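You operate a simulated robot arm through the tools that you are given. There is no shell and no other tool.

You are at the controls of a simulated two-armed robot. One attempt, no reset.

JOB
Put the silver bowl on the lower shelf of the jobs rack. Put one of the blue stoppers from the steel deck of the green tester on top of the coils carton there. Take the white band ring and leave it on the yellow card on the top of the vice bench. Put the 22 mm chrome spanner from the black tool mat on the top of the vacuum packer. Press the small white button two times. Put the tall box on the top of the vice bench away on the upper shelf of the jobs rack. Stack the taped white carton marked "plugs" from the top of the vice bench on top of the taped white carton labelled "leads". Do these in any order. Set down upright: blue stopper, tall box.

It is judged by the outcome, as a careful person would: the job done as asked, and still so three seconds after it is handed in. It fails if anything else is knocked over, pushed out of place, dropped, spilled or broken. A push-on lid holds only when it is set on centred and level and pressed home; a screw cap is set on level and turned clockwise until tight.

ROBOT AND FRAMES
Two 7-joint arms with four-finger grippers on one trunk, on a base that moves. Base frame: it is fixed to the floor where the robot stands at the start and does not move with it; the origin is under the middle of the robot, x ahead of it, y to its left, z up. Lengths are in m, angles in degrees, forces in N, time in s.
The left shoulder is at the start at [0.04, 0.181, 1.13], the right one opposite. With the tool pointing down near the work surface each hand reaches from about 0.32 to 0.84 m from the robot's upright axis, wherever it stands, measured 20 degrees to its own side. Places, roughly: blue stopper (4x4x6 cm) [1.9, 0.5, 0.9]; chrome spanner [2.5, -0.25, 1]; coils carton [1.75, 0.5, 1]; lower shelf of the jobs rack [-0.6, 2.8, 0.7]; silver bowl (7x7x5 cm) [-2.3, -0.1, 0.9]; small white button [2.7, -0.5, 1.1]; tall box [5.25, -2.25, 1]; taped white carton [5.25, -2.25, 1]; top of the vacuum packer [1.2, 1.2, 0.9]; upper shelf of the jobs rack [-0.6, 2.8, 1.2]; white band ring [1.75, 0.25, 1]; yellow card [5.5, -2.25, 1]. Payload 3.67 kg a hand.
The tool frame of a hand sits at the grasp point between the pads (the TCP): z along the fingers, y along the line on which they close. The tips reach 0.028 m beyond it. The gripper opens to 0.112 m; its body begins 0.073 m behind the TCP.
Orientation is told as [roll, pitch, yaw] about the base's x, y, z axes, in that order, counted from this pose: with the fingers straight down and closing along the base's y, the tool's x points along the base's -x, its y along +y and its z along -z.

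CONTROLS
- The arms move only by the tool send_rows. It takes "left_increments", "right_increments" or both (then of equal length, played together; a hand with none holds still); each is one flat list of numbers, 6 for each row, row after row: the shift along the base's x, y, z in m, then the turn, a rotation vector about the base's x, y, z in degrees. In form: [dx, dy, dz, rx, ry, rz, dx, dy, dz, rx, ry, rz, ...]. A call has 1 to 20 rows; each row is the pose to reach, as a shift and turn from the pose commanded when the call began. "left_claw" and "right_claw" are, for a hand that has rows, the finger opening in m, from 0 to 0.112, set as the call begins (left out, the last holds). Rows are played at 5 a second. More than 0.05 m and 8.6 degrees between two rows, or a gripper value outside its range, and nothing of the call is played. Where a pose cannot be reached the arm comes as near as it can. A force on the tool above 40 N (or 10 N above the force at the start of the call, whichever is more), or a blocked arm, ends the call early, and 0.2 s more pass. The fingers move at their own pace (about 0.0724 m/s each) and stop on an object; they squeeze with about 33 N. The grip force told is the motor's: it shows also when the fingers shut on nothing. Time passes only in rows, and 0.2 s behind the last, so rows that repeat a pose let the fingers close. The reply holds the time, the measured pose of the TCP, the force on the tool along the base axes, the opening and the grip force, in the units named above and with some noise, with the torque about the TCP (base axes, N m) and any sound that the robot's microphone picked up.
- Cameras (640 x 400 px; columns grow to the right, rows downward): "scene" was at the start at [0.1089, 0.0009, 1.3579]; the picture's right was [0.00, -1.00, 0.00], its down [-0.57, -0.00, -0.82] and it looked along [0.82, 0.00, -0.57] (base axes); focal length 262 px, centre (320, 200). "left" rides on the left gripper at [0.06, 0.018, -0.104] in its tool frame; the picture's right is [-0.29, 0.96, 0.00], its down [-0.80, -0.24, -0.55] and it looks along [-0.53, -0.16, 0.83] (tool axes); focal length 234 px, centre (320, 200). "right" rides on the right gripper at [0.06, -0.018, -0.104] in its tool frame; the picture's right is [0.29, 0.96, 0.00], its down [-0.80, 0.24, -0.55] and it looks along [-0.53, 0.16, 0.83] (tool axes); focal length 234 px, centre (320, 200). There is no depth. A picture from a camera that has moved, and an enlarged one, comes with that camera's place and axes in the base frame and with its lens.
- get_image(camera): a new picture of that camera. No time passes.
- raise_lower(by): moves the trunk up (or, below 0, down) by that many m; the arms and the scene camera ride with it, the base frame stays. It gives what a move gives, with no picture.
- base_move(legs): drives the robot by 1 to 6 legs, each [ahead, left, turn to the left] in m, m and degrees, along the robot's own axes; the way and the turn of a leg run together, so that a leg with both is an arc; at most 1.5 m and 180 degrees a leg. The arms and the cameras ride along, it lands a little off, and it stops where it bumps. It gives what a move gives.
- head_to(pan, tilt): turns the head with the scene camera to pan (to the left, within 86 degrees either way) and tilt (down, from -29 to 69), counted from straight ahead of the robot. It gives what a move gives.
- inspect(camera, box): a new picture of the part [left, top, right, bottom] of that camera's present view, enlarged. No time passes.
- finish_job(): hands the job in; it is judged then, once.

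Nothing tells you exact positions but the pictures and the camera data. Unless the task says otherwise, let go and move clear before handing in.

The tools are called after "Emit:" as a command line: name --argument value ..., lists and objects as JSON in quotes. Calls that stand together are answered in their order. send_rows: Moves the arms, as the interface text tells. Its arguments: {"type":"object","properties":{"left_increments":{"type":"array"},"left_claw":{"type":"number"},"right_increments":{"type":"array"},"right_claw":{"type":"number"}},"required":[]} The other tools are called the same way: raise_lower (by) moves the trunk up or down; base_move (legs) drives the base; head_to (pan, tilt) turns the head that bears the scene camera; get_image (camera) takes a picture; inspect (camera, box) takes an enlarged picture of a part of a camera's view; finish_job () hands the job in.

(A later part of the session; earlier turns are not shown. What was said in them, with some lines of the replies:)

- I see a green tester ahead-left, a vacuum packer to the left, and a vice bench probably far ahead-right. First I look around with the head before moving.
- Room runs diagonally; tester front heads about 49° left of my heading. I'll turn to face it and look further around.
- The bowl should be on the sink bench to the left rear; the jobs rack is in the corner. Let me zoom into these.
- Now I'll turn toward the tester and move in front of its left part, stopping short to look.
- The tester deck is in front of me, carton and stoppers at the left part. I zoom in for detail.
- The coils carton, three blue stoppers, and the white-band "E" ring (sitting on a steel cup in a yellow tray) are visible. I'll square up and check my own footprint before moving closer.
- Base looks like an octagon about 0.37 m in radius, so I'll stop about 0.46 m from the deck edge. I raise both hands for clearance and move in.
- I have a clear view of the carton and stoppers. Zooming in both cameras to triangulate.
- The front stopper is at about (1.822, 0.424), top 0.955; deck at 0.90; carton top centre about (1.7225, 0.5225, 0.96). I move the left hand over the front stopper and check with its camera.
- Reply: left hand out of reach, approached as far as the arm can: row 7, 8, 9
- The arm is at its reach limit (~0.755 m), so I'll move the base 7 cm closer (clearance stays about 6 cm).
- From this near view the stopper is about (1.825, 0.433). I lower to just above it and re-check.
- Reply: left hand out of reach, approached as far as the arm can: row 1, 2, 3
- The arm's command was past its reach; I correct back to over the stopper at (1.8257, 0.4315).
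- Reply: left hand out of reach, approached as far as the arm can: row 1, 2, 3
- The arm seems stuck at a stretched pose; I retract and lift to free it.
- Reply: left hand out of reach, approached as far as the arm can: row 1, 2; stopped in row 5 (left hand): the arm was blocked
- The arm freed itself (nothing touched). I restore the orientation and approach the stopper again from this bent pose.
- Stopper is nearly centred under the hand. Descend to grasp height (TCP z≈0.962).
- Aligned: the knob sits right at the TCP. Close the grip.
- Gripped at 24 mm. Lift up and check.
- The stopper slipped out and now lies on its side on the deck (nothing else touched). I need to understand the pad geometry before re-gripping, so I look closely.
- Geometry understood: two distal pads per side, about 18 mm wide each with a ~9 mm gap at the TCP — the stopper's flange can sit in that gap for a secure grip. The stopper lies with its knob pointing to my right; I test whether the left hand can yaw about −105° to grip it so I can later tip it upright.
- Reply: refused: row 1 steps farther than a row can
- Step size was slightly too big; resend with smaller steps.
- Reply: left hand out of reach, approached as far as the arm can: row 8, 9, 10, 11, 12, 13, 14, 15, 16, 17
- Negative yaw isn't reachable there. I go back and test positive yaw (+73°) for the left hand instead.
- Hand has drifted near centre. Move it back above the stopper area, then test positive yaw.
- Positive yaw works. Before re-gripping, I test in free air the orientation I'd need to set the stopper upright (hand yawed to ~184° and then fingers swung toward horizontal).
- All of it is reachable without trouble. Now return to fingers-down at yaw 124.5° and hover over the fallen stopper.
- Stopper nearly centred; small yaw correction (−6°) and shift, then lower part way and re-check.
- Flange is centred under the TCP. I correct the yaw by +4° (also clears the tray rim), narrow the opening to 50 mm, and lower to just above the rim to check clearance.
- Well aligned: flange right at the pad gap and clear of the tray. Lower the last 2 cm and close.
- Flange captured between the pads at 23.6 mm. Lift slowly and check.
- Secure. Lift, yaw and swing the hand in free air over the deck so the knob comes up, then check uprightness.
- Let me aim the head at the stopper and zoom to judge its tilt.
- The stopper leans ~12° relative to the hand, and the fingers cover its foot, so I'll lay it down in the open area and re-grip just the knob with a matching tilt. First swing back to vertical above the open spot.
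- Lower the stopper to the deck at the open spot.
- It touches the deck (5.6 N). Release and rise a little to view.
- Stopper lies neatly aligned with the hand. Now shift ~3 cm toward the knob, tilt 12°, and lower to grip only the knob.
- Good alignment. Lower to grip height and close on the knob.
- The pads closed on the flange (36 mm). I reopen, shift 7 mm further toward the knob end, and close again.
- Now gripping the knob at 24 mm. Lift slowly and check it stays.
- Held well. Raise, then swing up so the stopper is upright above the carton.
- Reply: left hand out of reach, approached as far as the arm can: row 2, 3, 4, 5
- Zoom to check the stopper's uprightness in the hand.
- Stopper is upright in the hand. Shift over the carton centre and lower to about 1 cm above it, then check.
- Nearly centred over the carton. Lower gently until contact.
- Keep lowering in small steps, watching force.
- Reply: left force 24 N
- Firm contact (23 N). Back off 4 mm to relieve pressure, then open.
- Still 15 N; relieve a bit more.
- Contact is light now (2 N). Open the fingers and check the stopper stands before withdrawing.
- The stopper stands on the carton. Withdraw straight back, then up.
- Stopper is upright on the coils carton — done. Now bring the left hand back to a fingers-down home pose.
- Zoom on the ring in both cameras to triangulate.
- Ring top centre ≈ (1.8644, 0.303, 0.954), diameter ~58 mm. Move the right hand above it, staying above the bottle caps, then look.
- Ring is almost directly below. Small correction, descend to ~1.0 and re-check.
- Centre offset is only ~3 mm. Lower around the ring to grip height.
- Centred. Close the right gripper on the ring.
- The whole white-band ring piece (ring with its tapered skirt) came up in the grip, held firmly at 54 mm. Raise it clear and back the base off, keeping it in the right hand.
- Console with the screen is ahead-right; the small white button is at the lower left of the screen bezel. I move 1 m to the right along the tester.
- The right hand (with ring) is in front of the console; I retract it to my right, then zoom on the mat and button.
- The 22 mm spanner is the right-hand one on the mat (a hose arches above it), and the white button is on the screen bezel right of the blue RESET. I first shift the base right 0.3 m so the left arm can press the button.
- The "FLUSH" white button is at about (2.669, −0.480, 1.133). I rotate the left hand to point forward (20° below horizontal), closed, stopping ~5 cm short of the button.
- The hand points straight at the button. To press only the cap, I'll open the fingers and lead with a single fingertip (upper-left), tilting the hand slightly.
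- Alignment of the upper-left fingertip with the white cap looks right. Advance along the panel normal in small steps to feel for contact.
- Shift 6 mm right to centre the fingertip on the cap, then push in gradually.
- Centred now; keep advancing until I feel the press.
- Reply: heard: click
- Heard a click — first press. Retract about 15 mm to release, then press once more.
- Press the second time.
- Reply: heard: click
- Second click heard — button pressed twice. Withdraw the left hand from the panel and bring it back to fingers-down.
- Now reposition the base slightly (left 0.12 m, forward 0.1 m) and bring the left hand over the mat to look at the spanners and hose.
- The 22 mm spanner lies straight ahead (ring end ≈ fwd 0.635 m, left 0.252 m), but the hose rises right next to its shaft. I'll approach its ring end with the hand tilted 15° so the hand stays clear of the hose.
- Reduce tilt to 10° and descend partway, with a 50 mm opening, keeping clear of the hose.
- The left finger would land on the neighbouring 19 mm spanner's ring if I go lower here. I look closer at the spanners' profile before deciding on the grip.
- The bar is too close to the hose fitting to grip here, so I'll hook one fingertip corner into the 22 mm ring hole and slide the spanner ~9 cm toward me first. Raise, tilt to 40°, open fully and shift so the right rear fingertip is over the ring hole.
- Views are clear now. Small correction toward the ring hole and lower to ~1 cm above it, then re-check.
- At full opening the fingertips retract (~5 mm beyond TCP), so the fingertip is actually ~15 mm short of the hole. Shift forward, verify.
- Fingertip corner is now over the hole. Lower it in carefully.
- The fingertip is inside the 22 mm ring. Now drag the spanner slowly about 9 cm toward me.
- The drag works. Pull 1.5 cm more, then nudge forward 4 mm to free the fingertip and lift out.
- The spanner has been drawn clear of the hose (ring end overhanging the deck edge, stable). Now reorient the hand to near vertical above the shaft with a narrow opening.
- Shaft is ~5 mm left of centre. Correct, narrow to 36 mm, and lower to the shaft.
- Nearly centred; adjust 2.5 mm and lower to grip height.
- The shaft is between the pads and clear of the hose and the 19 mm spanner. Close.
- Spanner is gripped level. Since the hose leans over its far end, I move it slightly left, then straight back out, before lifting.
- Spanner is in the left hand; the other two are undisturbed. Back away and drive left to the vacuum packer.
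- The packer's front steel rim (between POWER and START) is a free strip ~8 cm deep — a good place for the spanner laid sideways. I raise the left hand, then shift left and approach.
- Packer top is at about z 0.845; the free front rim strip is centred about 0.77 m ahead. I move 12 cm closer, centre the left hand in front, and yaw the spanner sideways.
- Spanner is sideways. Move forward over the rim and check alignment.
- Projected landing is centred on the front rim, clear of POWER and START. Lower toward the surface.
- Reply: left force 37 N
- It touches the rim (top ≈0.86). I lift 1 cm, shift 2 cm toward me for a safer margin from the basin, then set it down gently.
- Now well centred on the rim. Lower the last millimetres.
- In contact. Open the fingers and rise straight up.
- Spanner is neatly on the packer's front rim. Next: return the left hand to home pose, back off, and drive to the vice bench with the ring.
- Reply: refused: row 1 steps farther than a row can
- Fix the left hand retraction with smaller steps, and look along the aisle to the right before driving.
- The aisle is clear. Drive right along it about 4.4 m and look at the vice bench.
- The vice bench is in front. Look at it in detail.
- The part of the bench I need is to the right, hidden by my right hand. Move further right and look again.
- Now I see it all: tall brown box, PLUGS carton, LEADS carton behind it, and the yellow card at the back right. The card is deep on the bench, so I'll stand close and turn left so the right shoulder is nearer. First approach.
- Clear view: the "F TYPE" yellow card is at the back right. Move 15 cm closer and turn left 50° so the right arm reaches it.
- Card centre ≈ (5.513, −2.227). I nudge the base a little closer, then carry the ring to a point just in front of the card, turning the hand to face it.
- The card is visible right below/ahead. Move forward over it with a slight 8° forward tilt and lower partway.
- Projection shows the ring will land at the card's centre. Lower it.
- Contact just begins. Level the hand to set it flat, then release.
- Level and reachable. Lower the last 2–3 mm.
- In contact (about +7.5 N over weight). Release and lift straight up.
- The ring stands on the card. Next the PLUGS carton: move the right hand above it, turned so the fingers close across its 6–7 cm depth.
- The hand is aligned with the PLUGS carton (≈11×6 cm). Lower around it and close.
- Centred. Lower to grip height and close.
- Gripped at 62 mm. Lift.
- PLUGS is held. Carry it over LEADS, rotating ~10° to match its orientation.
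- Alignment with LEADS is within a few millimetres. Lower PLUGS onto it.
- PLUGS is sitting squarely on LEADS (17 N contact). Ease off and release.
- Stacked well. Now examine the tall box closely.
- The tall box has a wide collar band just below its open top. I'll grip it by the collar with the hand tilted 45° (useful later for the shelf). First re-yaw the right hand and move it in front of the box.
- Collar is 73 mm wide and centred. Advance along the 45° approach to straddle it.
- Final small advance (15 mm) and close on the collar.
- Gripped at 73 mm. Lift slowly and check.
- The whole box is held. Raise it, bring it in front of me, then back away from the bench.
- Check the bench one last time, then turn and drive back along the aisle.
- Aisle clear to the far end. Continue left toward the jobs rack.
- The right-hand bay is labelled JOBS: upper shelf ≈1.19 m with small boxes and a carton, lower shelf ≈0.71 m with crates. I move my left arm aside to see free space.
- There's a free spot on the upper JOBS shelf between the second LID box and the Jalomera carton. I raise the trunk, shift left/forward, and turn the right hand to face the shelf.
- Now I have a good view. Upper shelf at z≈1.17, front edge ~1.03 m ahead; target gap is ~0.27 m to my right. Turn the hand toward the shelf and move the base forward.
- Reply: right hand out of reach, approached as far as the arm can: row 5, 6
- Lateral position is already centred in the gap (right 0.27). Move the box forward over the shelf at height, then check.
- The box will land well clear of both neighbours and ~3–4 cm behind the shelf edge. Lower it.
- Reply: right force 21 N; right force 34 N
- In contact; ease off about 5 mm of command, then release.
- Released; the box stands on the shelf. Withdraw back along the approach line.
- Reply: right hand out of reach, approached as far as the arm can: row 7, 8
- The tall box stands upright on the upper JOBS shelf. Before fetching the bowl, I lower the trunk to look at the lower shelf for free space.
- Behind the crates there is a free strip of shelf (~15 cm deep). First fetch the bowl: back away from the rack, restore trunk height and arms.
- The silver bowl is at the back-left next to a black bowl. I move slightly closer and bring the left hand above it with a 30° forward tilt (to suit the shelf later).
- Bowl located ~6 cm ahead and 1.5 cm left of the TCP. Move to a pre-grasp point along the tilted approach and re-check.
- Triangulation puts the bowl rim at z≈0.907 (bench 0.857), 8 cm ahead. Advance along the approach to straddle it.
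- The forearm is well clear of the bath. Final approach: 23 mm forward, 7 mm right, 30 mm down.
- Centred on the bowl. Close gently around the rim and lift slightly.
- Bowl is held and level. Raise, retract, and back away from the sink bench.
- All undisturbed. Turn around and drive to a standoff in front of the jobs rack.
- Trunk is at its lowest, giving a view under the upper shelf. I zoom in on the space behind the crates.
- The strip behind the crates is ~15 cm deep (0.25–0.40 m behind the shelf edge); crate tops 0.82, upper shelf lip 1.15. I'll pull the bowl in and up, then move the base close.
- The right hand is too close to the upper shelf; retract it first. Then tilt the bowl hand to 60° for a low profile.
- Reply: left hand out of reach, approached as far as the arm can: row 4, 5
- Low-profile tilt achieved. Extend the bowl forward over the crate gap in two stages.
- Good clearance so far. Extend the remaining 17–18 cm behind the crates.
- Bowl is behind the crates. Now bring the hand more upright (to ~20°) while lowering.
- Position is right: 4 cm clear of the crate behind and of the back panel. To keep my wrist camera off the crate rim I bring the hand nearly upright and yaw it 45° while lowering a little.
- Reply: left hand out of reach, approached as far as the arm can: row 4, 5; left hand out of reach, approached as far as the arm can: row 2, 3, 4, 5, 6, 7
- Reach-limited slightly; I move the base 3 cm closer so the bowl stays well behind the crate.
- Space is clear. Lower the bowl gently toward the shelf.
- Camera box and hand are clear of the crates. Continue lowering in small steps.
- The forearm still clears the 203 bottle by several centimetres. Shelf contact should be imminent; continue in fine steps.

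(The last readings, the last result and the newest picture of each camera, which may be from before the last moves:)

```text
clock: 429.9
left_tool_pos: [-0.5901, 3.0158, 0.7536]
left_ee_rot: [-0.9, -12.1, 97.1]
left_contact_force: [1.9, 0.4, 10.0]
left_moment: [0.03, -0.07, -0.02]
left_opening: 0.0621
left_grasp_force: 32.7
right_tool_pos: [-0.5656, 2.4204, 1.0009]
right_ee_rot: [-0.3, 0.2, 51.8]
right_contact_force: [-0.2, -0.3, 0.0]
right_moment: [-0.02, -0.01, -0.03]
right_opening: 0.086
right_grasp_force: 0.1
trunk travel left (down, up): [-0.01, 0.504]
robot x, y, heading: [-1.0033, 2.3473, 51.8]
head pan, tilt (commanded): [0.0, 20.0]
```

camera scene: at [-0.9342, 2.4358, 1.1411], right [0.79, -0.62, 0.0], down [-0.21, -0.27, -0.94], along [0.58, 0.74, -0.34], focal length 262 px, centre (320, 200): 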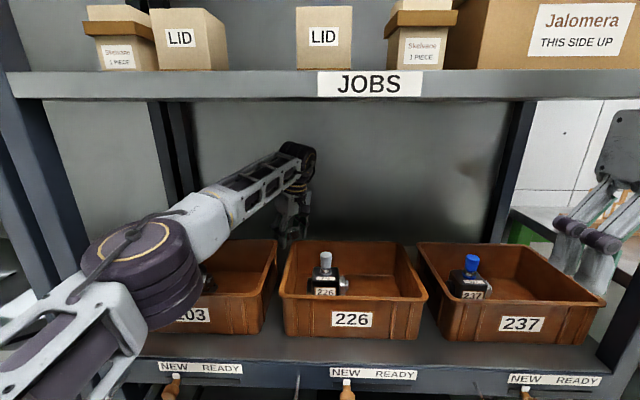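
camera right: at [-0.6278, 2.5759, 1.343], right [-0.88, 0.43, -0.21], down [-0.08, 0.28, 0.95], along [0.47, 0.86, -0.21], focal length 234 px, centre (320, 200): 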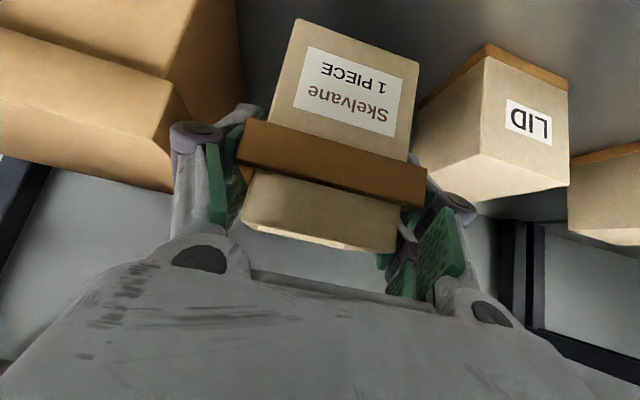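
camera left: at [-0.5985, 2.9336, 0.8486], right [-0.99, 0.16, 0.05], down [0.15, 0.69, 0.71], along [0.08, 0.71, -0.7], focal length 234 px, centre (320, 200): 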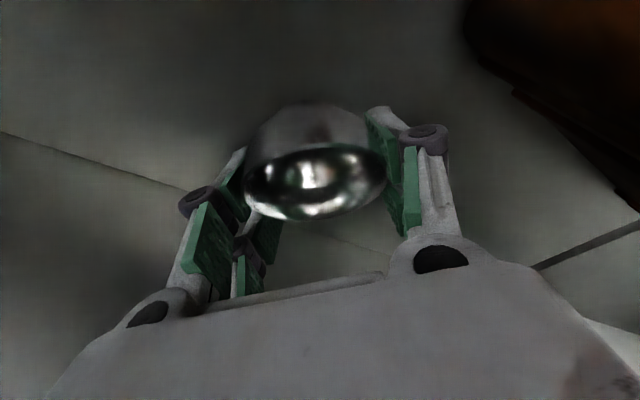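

Contact (10 N). Ease slightly and open to release the bowl.

Emit:
send_rows --left_increments '[0, 0, 0.001, 0, 0, 0, 0, 0, 0.002, 0, 0, 0, 0, 0, 0.002, 0, 0, 0]'

Emit:
send_rows --left_increments '[0, 0, 0, 0, 0, 0, 0, 0, 0, 0, 0, 0, 0, 0, 0, 0, 0, 0]' --left_claw 0.08

Emit:
get_image --camera "left"

Emit:
inspect --camera "left" --box '[180, 60, 460, 280]'

```text
clock: 430.7
left_tool_pos: [-0.5894, 3.0153, 0.7544]
left_ee_rot: [-0.6, -11.9, 97.1]
left_contact_force: [-0.2, -0.7, 2.3]
left_moment: [0.02, 0.02, 0.0]
left_opening: 0.062
left_grasp_force: 33.2
right_tool_pos: [-0.5639, 2.4222, 1.0005]
right_ee_rot: [-0.2, 0.1, 52.0]
right_contact_force: [0.2, -0.8, -0.8]
right_moment: [-0.01, 0.02, -0.02]
right_opening: 0.086
right_grasp_force: 0.1
trunk travel left (down, up): [-0.01, 0.504]
robot x, y, heading: [-1.0065, 2.3494, 52.0]
head pan, tilt (commanded): [0.0, 20.0]
```

```text
clock: 431.5
left_tool_pos: [-0.5911, 3.016, 0.755]
left_ee_rot: [-0.8, -12.0, 97.0]
left_contact_force: [0.0, -0.6, 0.3]
left_moment: [0.01, 0.01, 0.01]
left_opening: 0.0798
left_grasp_force: 0.1
right_tool_pos: [-0.5626, 2.4223, 1.0009]
right_ee_rot: [-0.2, 0.2, 51.9]
right_contact_force: [0.2, 0.2, 0.7]
right_moment: [0.0, 0.0, 0.0]
right_opening: 0.0862
right_grasp_force: 0.0
trunk travel left (down, up): [-0.01, 0.504]
robot x, y, heading: [-1.0045, 2.3493, 52.1]
head pan, tilt (commanded): [0.0, 20.0]
```

```text
taken
camera left: at [-0.599, 2.9336, 0.8428], right [-0.99, 0.16, 0.05], down [0.15, 0.69, 0.71], along [0.08, 0.71, -0.7], focal length 234 px, centre (320, 200)
```

left: 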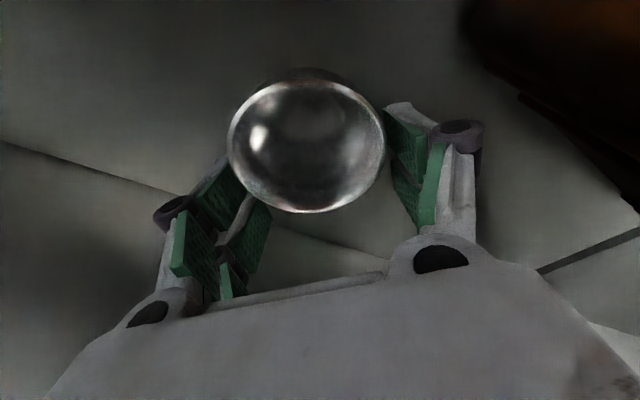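

```text
1.82 times, centred on (320, 170) of left
camera zoom: at [-0.599, 2.9336, 0.8428], right [-0.99, 0.16, 0.05], down [0.15, 0.69, 0.71], along [0.08, 0.71, -0.7], focal length 426 px, centre (320, 254)
```

zoom: 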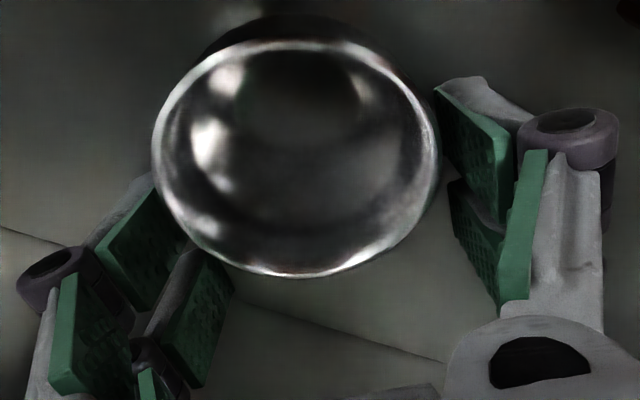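

The bowl settled flat and upright. Now withdraw: lift straight up first.

Emit:
send_rows --left_increments '[0, 0, 0.01, 0, 0, 0, 0, 0, 0.03, 0, 0, 0, 0, 0, 0.055, 0, 0, 0, 0, 0, 0.075, 0, 0, 0, 0, 0, 0.075, 0, 0, 0]'

Emit:
get_image --camera "left"

Emit:
get_image --camera "scene"

```text
clock: 432.7
left_tool_pos: [-0.5887, 3.0162, 0.8278]
left_ee_rot: [-0.7, -12.0, 97.1]
left_contact_force: [-0.5, 0.2, -0.5]
left_moment: [0.0, 0.0, 0.01]
left_opening: 0.08
left_grasp_force: 0.0
right_tool_pos: [-0.5648, 2.4206, 1.0009]
right_ee_rot: [-0.2, 0.2, 51.9]
right_contact_force: [0.7, 0.7, 0.1]
right_moment: [-0.03, 0.0, -0.04]
right_opening: 0.086
right_grasp_force: 0.0
trunk travel left (down, up): [-0.01, 0.504]
robot x, y, heading: [-1.0028, 2.3493, 51.9]
head pan, tilt (commanded): [0.0, 20.0]
```

```text
taken
camera left: at [-0.5989, 2.934, 0.9169], right [-0.99, 0.16, 0.05], down [0.15, 0.69, 0.71], along [0.08, 0.71, -0.7], focal length 234 px, centre (320, 200)
```

left: 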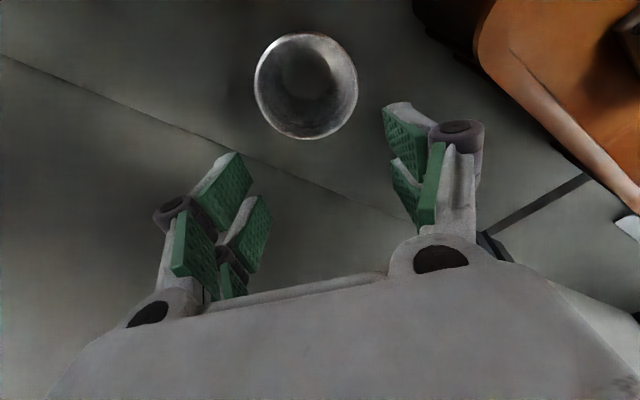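

```text
taken
camera scene: at [-0.9344, 2.4362, 1.1411], right [0.79, -0.62, 0.0], down [-0.21, -0.27, -0.94], along [0.58, 0.74, -0.34], focal length 262 px, centre (320, 200)
```

scene: 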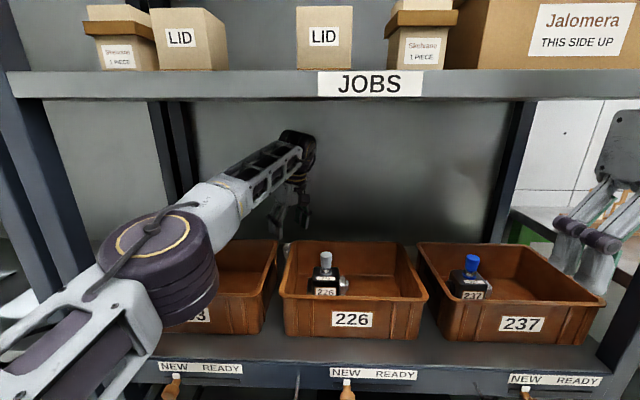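

Bowl stands on the shelf behind the crates. Rotate the hand back and tilt up to slide out over the crates.

Emit:
send_rows --left_increments '[0, 0, 0.005, 0, 0, -7.5, 0, 0, 0.01, 0, 0, -15, 0, 0, 0.01, 0, 0, -22.5, 0, 0, 0.01, 0, 0, -30, 0, 0, 0.01, 0, 0, -37.5, 0, 0, 0.01, 0, 0, -45, 0, 0, 0.01, 0, 0, -45]' --left_claw 0.05

Emit:
send_rows --left_increments '[0, 0, 0.008, 6.3, -4.93, 0, -0.006, -0.008, 0.018, 12.6, -9.85, 0, -0.012, -0.016, 0.03, 18.9, -14.8, 0, -0.018, -0.024, 0.045, 25.2, -19.7, 0, -0.024, -0.032, 0.06, 31.5, -24.6, 0, -0.03, -0.04, 0.075, 37.8, -29.5, 0, -0.03, -0.04, 0.075, 37.8, -29.5, 0]'

Emit:
get_image --camera "scene"

Emit:
get_image --camera "left"

```text
clock: 434.3
left_tool_pos: [-0.5898, 3.0165, 0.8392]
left_ee_rot: [-0.7, -12.1, 52.0]
left_contact_force: [-0.2, 0.5, -0.5]
left_moment: [-0.01, 0.02, -0.03]
left_opening: 0.0502
left_grasp_force: 0.0
right_tool_pos: [-0.5638, 2.4223, 1.0006]
right_ee_rot: [-0.3, 0.1, 51.9]
right_contact_force: [-1.4, 0.0, 0.2]
right_moment: [-0.02, -0.04, -0.02]
right_opening: 0.0862
right_grasp_force: 0.0
trunk travel left (down, up): [-0.01, 0.504]
robot x, y, heading: [-1.0034, 2.3416, 51.9]
head pan, tilt (commanded): [0.0, 20.0]
```

```text
clock: 435.9
left_tool_pos: [-0.6191, 2.9762, 0.9154]
left_ee_rot: [-0.8, -60.0, 52.3]
left_contact_force: [0.2, 0.0, -0.1]
left_moment: [0.01, 0.01, 0.0]
left_opening: 0.05
left_grasp_force: 0.0
right_tool_pos: [-0.5627, 2.4207, 1.0014]
right_ee_rot: [-0.3, 0.2, 51.8]
right_contact_force: [-0.4, -0.3, 0.3]
right_moment: [0.01, 0.01, 0.02]
right_opening: 0.0864
right_grasp_force: 0.0
trunk travel left (down, up): [-0.01, 0.504]
robot x, y, heading: [-1.0077, 2.3428, 51.9]
head pan, tilt (commanded): [0.0, 20.0]
```

```text
taken
camera scene: at [-0.9342, 2.436, 1.1411], right [0.79, -0.62, 0.0], down [-0.21, -0.27, -0.94], along [0.58, 0.74, -0.34], focal length 262 px, centre (320, 200)
```

scene: 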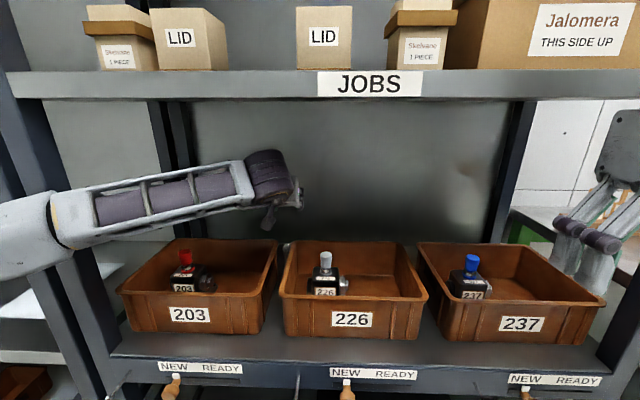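

```text
taken
camera left: at [-0.7076, 2.8935, 0.9148], right [-0.66, 0.71, 0.24], down [0.13, -0.21, 0.97], along [0.74, 0.67, 0.04], focal length 234 px, centre (320, 200)
```

left: 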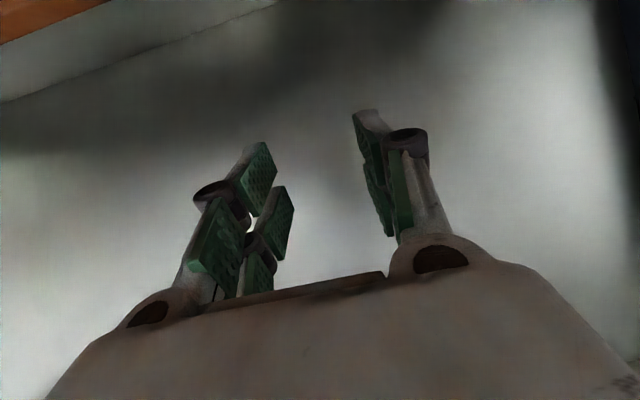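

Everything is in place. Retract straight out of the rack.

Emit:
send_rows --left_increments '[-0.0277, -0.0355, 0, 0, 0, 0, -0.0554, -0.0709, 0, 0, 0, 0, -0.083, -0.106, 0, 0, 0, 0, -0.111, -0.142, 0, 0, 0, 0, -0.138, -0.177, 0, 0, 0, 0, -0.166, -0.213, 0, 0, 0, 0, -0.194, -0.248, 0, 0, 0, 0, -0.2217, -0.2837, 0, 0, 0, 0, -0.2217, -0.2837, 0, 0, 0, 0]'

Emit:
base_move --legs '[[-0.6, 0, 0]]'

Emit:
get_image --camera "scene"

```text
clock: 437.9
left_tool_pos: [-0.809, 2.6924, 0.936]
left_ee_rot: [-0.8, -59.7, 52.3]
left_contact_force: [0.1, -0.5, 0.0]
left_moment: [0.0, 0.0, -0.02]
left_opening: 0.0499
left_grasp_force: 0.1
left hand out of reach, approached as far as the arm can: row 7, 8, 9
right_tool_pos: [-0.5649, 2.4218, 1.0014]
right_ee_rot: [-0.2, 0.2, 51.9]
right_contact_force: [-0.3, -0.4, 0.2]
right_moment: [-0.03, -0.01, 0.0]
right_opening: 0.0862
right_grasp_force: 0.1
trunk travel left (down, up): [-0.01, 0.504]
robot x, y, heading: [-1.0028, 2.3475, 51.8]
head pan, tilt (commanded): [0.0, 20.0]
```

```text
clock: 441.4
left_tool_pos: [-1.1806, 2.2193, 0.937]
left_ee_rot: [-0.7, -59.9, 52.2]
left_contact_force: [-0.2, 0.4, 1.2]
left_moment: [0.02, -0.01, 0.02]
left_opening: 0.05
left_grasp_force: 0.0
right_tool_pos: [-0.9335, 1.948, 1.0006]
right_ee_rot: [-0.3, 0.2, 51.9]
right_contact_force: [-0.8, -0.5, 0.5]
right_moment: [0.03, -0.03, -0.01]
right_opening: 0.0856
right_grasp_force: 0.0
trunk travel left (down, up): [-0.01, 0.504]
robot x, y, heading: [-1.3725, 1.8777, 52.1]
head pan, tilt (commanded): [0.0, 20.0]
```

```text
taken
camera scene: at [-1.3047, 1.9627, 1.1412], right [0.79, -0.62, 0.0], down [-0.21, -0.27, -0.94], along [0.58, 0.74, -0.34], focal length 262 px, centre (320, 200)
```

scene: 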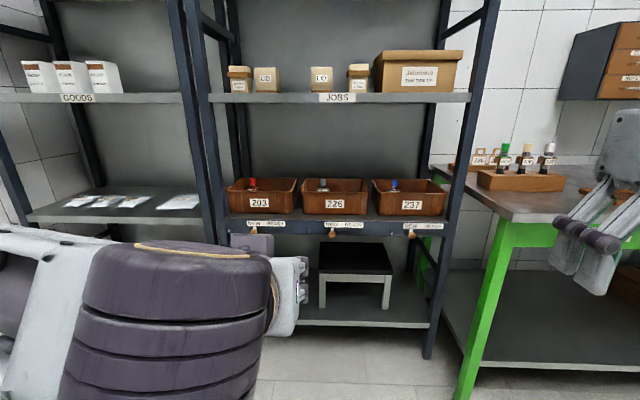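

Rack looks right. Restore the trunk and do a quick visual check of the packer and tester from here.

Emit:
raise_lower --by 0.24

Emit:
base_move --legs '[[-0.7, -0.9, 0], [0, -1.0, 0]]'

Emit:
head_to --pan -15 --tilt 20

Emit:
get_image --camera "scene"

```text
clock: 443.9
left_tool_pos: [-1.1797, 2.2189, 1.1764]
left_ee_rot: [-0.7, -59.8, 52.2]
left_contact_force: [-0.1, 0.6, 0.1]
left_moment: [-0.01, 0.0, 0.01]
left_opening: 0.05
left_grasp_force: 0.1
right_tool_pos: [-0.934, 1.9489, 1.2403]
right_ee_rot: [-0.2, 0.2, 51.9]
right_contact_force: [-0.2, 0.6, -0.1]
right_moment: [0.01, 0.01, -0.02]
right_opening: 0.0858
right_grasp_force: 0.1
trunk travel left (down, up): [-0.25, 0.264]
robot x, y, heading: [-1.3778, 1.8769, 52.0]
head pan, tilt (commanded): [0.0, 20.0]
```

```text
clock: 454.6
left_tool_pos: [-0.1221, 0.4999, 1.1776]
left_ee_rot: [-0.7, -59.8, 52.0]
left_contact_force: [0.5, -0.3, 0.0]
left_moment: [0.0, 0.0, 0.0]
left_opening: 0.05
left_grasp_force: 0.0
right_tool_pos: [0.124, 0.2298, 1.2409]
right_ee_rot: [-0.3, 0.2, 51.7]
right_contact_force: [-0.2, 0.0, 0.9]
right_moment: [0.04, -0.03, -0.01]
right_opening: 0.0857
right_grasp_force: 0.1
trunk travel left (down, up): [-0.25, 0.264]
robot x, y, heading: [-0.3199, 0.1548, 52.0]
head pan, tilt (commanded): [0.0, 20.0]
```

```text
clock: 455.3
left_tool_pos: [-0.1221, 0.4997, 1.1761]
left_ee_rot: [-0.6, -59.8, 52.2]
left_contact_force: [0.1, -0.5, -0.4]
left_moment: [0.0, -0.02, 0.0]
left_opening: 0.0501
left_grasp_force: 0.0
right_tool_pos: [0.1225, 0.2305, 1.2411]
right_ee_rot: [-0.1, 0.2, 51.6]
right_contact_force: [0.2, -0.4, 0.4]
right_moment: [0.02, 0.0, -0.02]
right_opening: 0.0861
right_grasp_force: 0.1
trunk travel left (down, up): [-0.25, 0.264]
robot x, y, heading: [-0.3184, 0.1555, 51.9]
head pan, tilt (commanded): [-15.0, 20.0]
```

```text
taken
camera scene: at [-0.2307, 0.228, 1.3811], right [0.6, -0.8, 0.0], down [-0.27, -0.21, -0.94], along [0.75, 0.56, -0.34], focal length 262 px, centre (320, 200)
```

scene: 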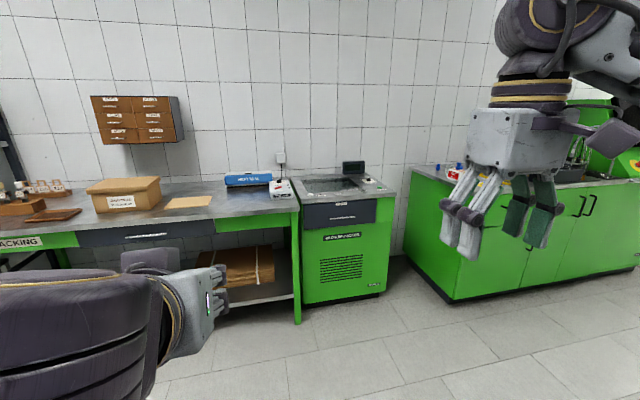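

Emit:
inspect --camera "scene" --box '[280, 150, 480, 220]'

```text
3.20 times, centred on (380, 185) of scene
camera zoom: at [-0.2307, 0.228, 1.3811], right [0.6, -0.8, 0.0], down [-0.27, -0.21, -0.94], along [0.75, 0.56, -0.34], focal length 839 px, centre (128, 248)
```

zoom: 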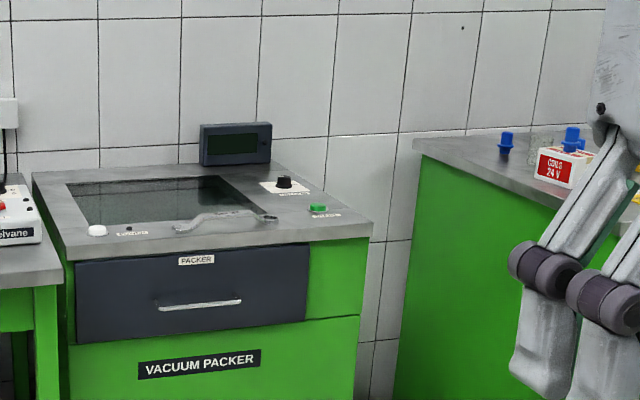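

The spanner lies on the packer's top and the blue stopper still stands on the coils carton. The ring, the stacked cartons, the tall box, the bowl and the two button presses were each checked as I did them. I'm handing the job in.

Emit:
finish_job

```text
The job is handed in.
```

All seven tasks are done and the job is handed in. One stopper was dropped along the way and recovered.

- **Silver bowl:** it sits upright on the lower shelf of the jobs rack, behind the three crates. The crates fill the front of that shelf, so the strip behind them was the only free space. I let go of it tilted, and it settled flat.
- **Blue stopper:** it stands upright on top of the coils carton. My first grip slipped and it fell on its side on the tester deck, touching nothing else. I picked that same stopper up again and used it.
- **White band ring:** it stands on the yellow card at the back right of the vice bench. The ring and its tapered skirt lifted as one piece, so I moved both.
- **22 mm spanner:** it lies across the front rim of the vacuum packer, between POWER and START. To clear a hose I first slid it about 7 cm toward me on its mat. The 17 mm and 19 mm spanners were not moved.
- **Small white button:** I pressed it twice and heard a click each time. It is the one marked FLUSH on the screen panel of the tester.
- **Tall box:** it stands upright on the upper shelf of the jobs rack, between a box marked LID and the Jalomera carton.
- **PLUGS carton:** it is stacked squarely on the LEADS carton on the vice bench.

I took a last look at the packer, the coils carton and the rack before handing in. The ring and the stacked cartons were last seen in place as I left the vice bench.
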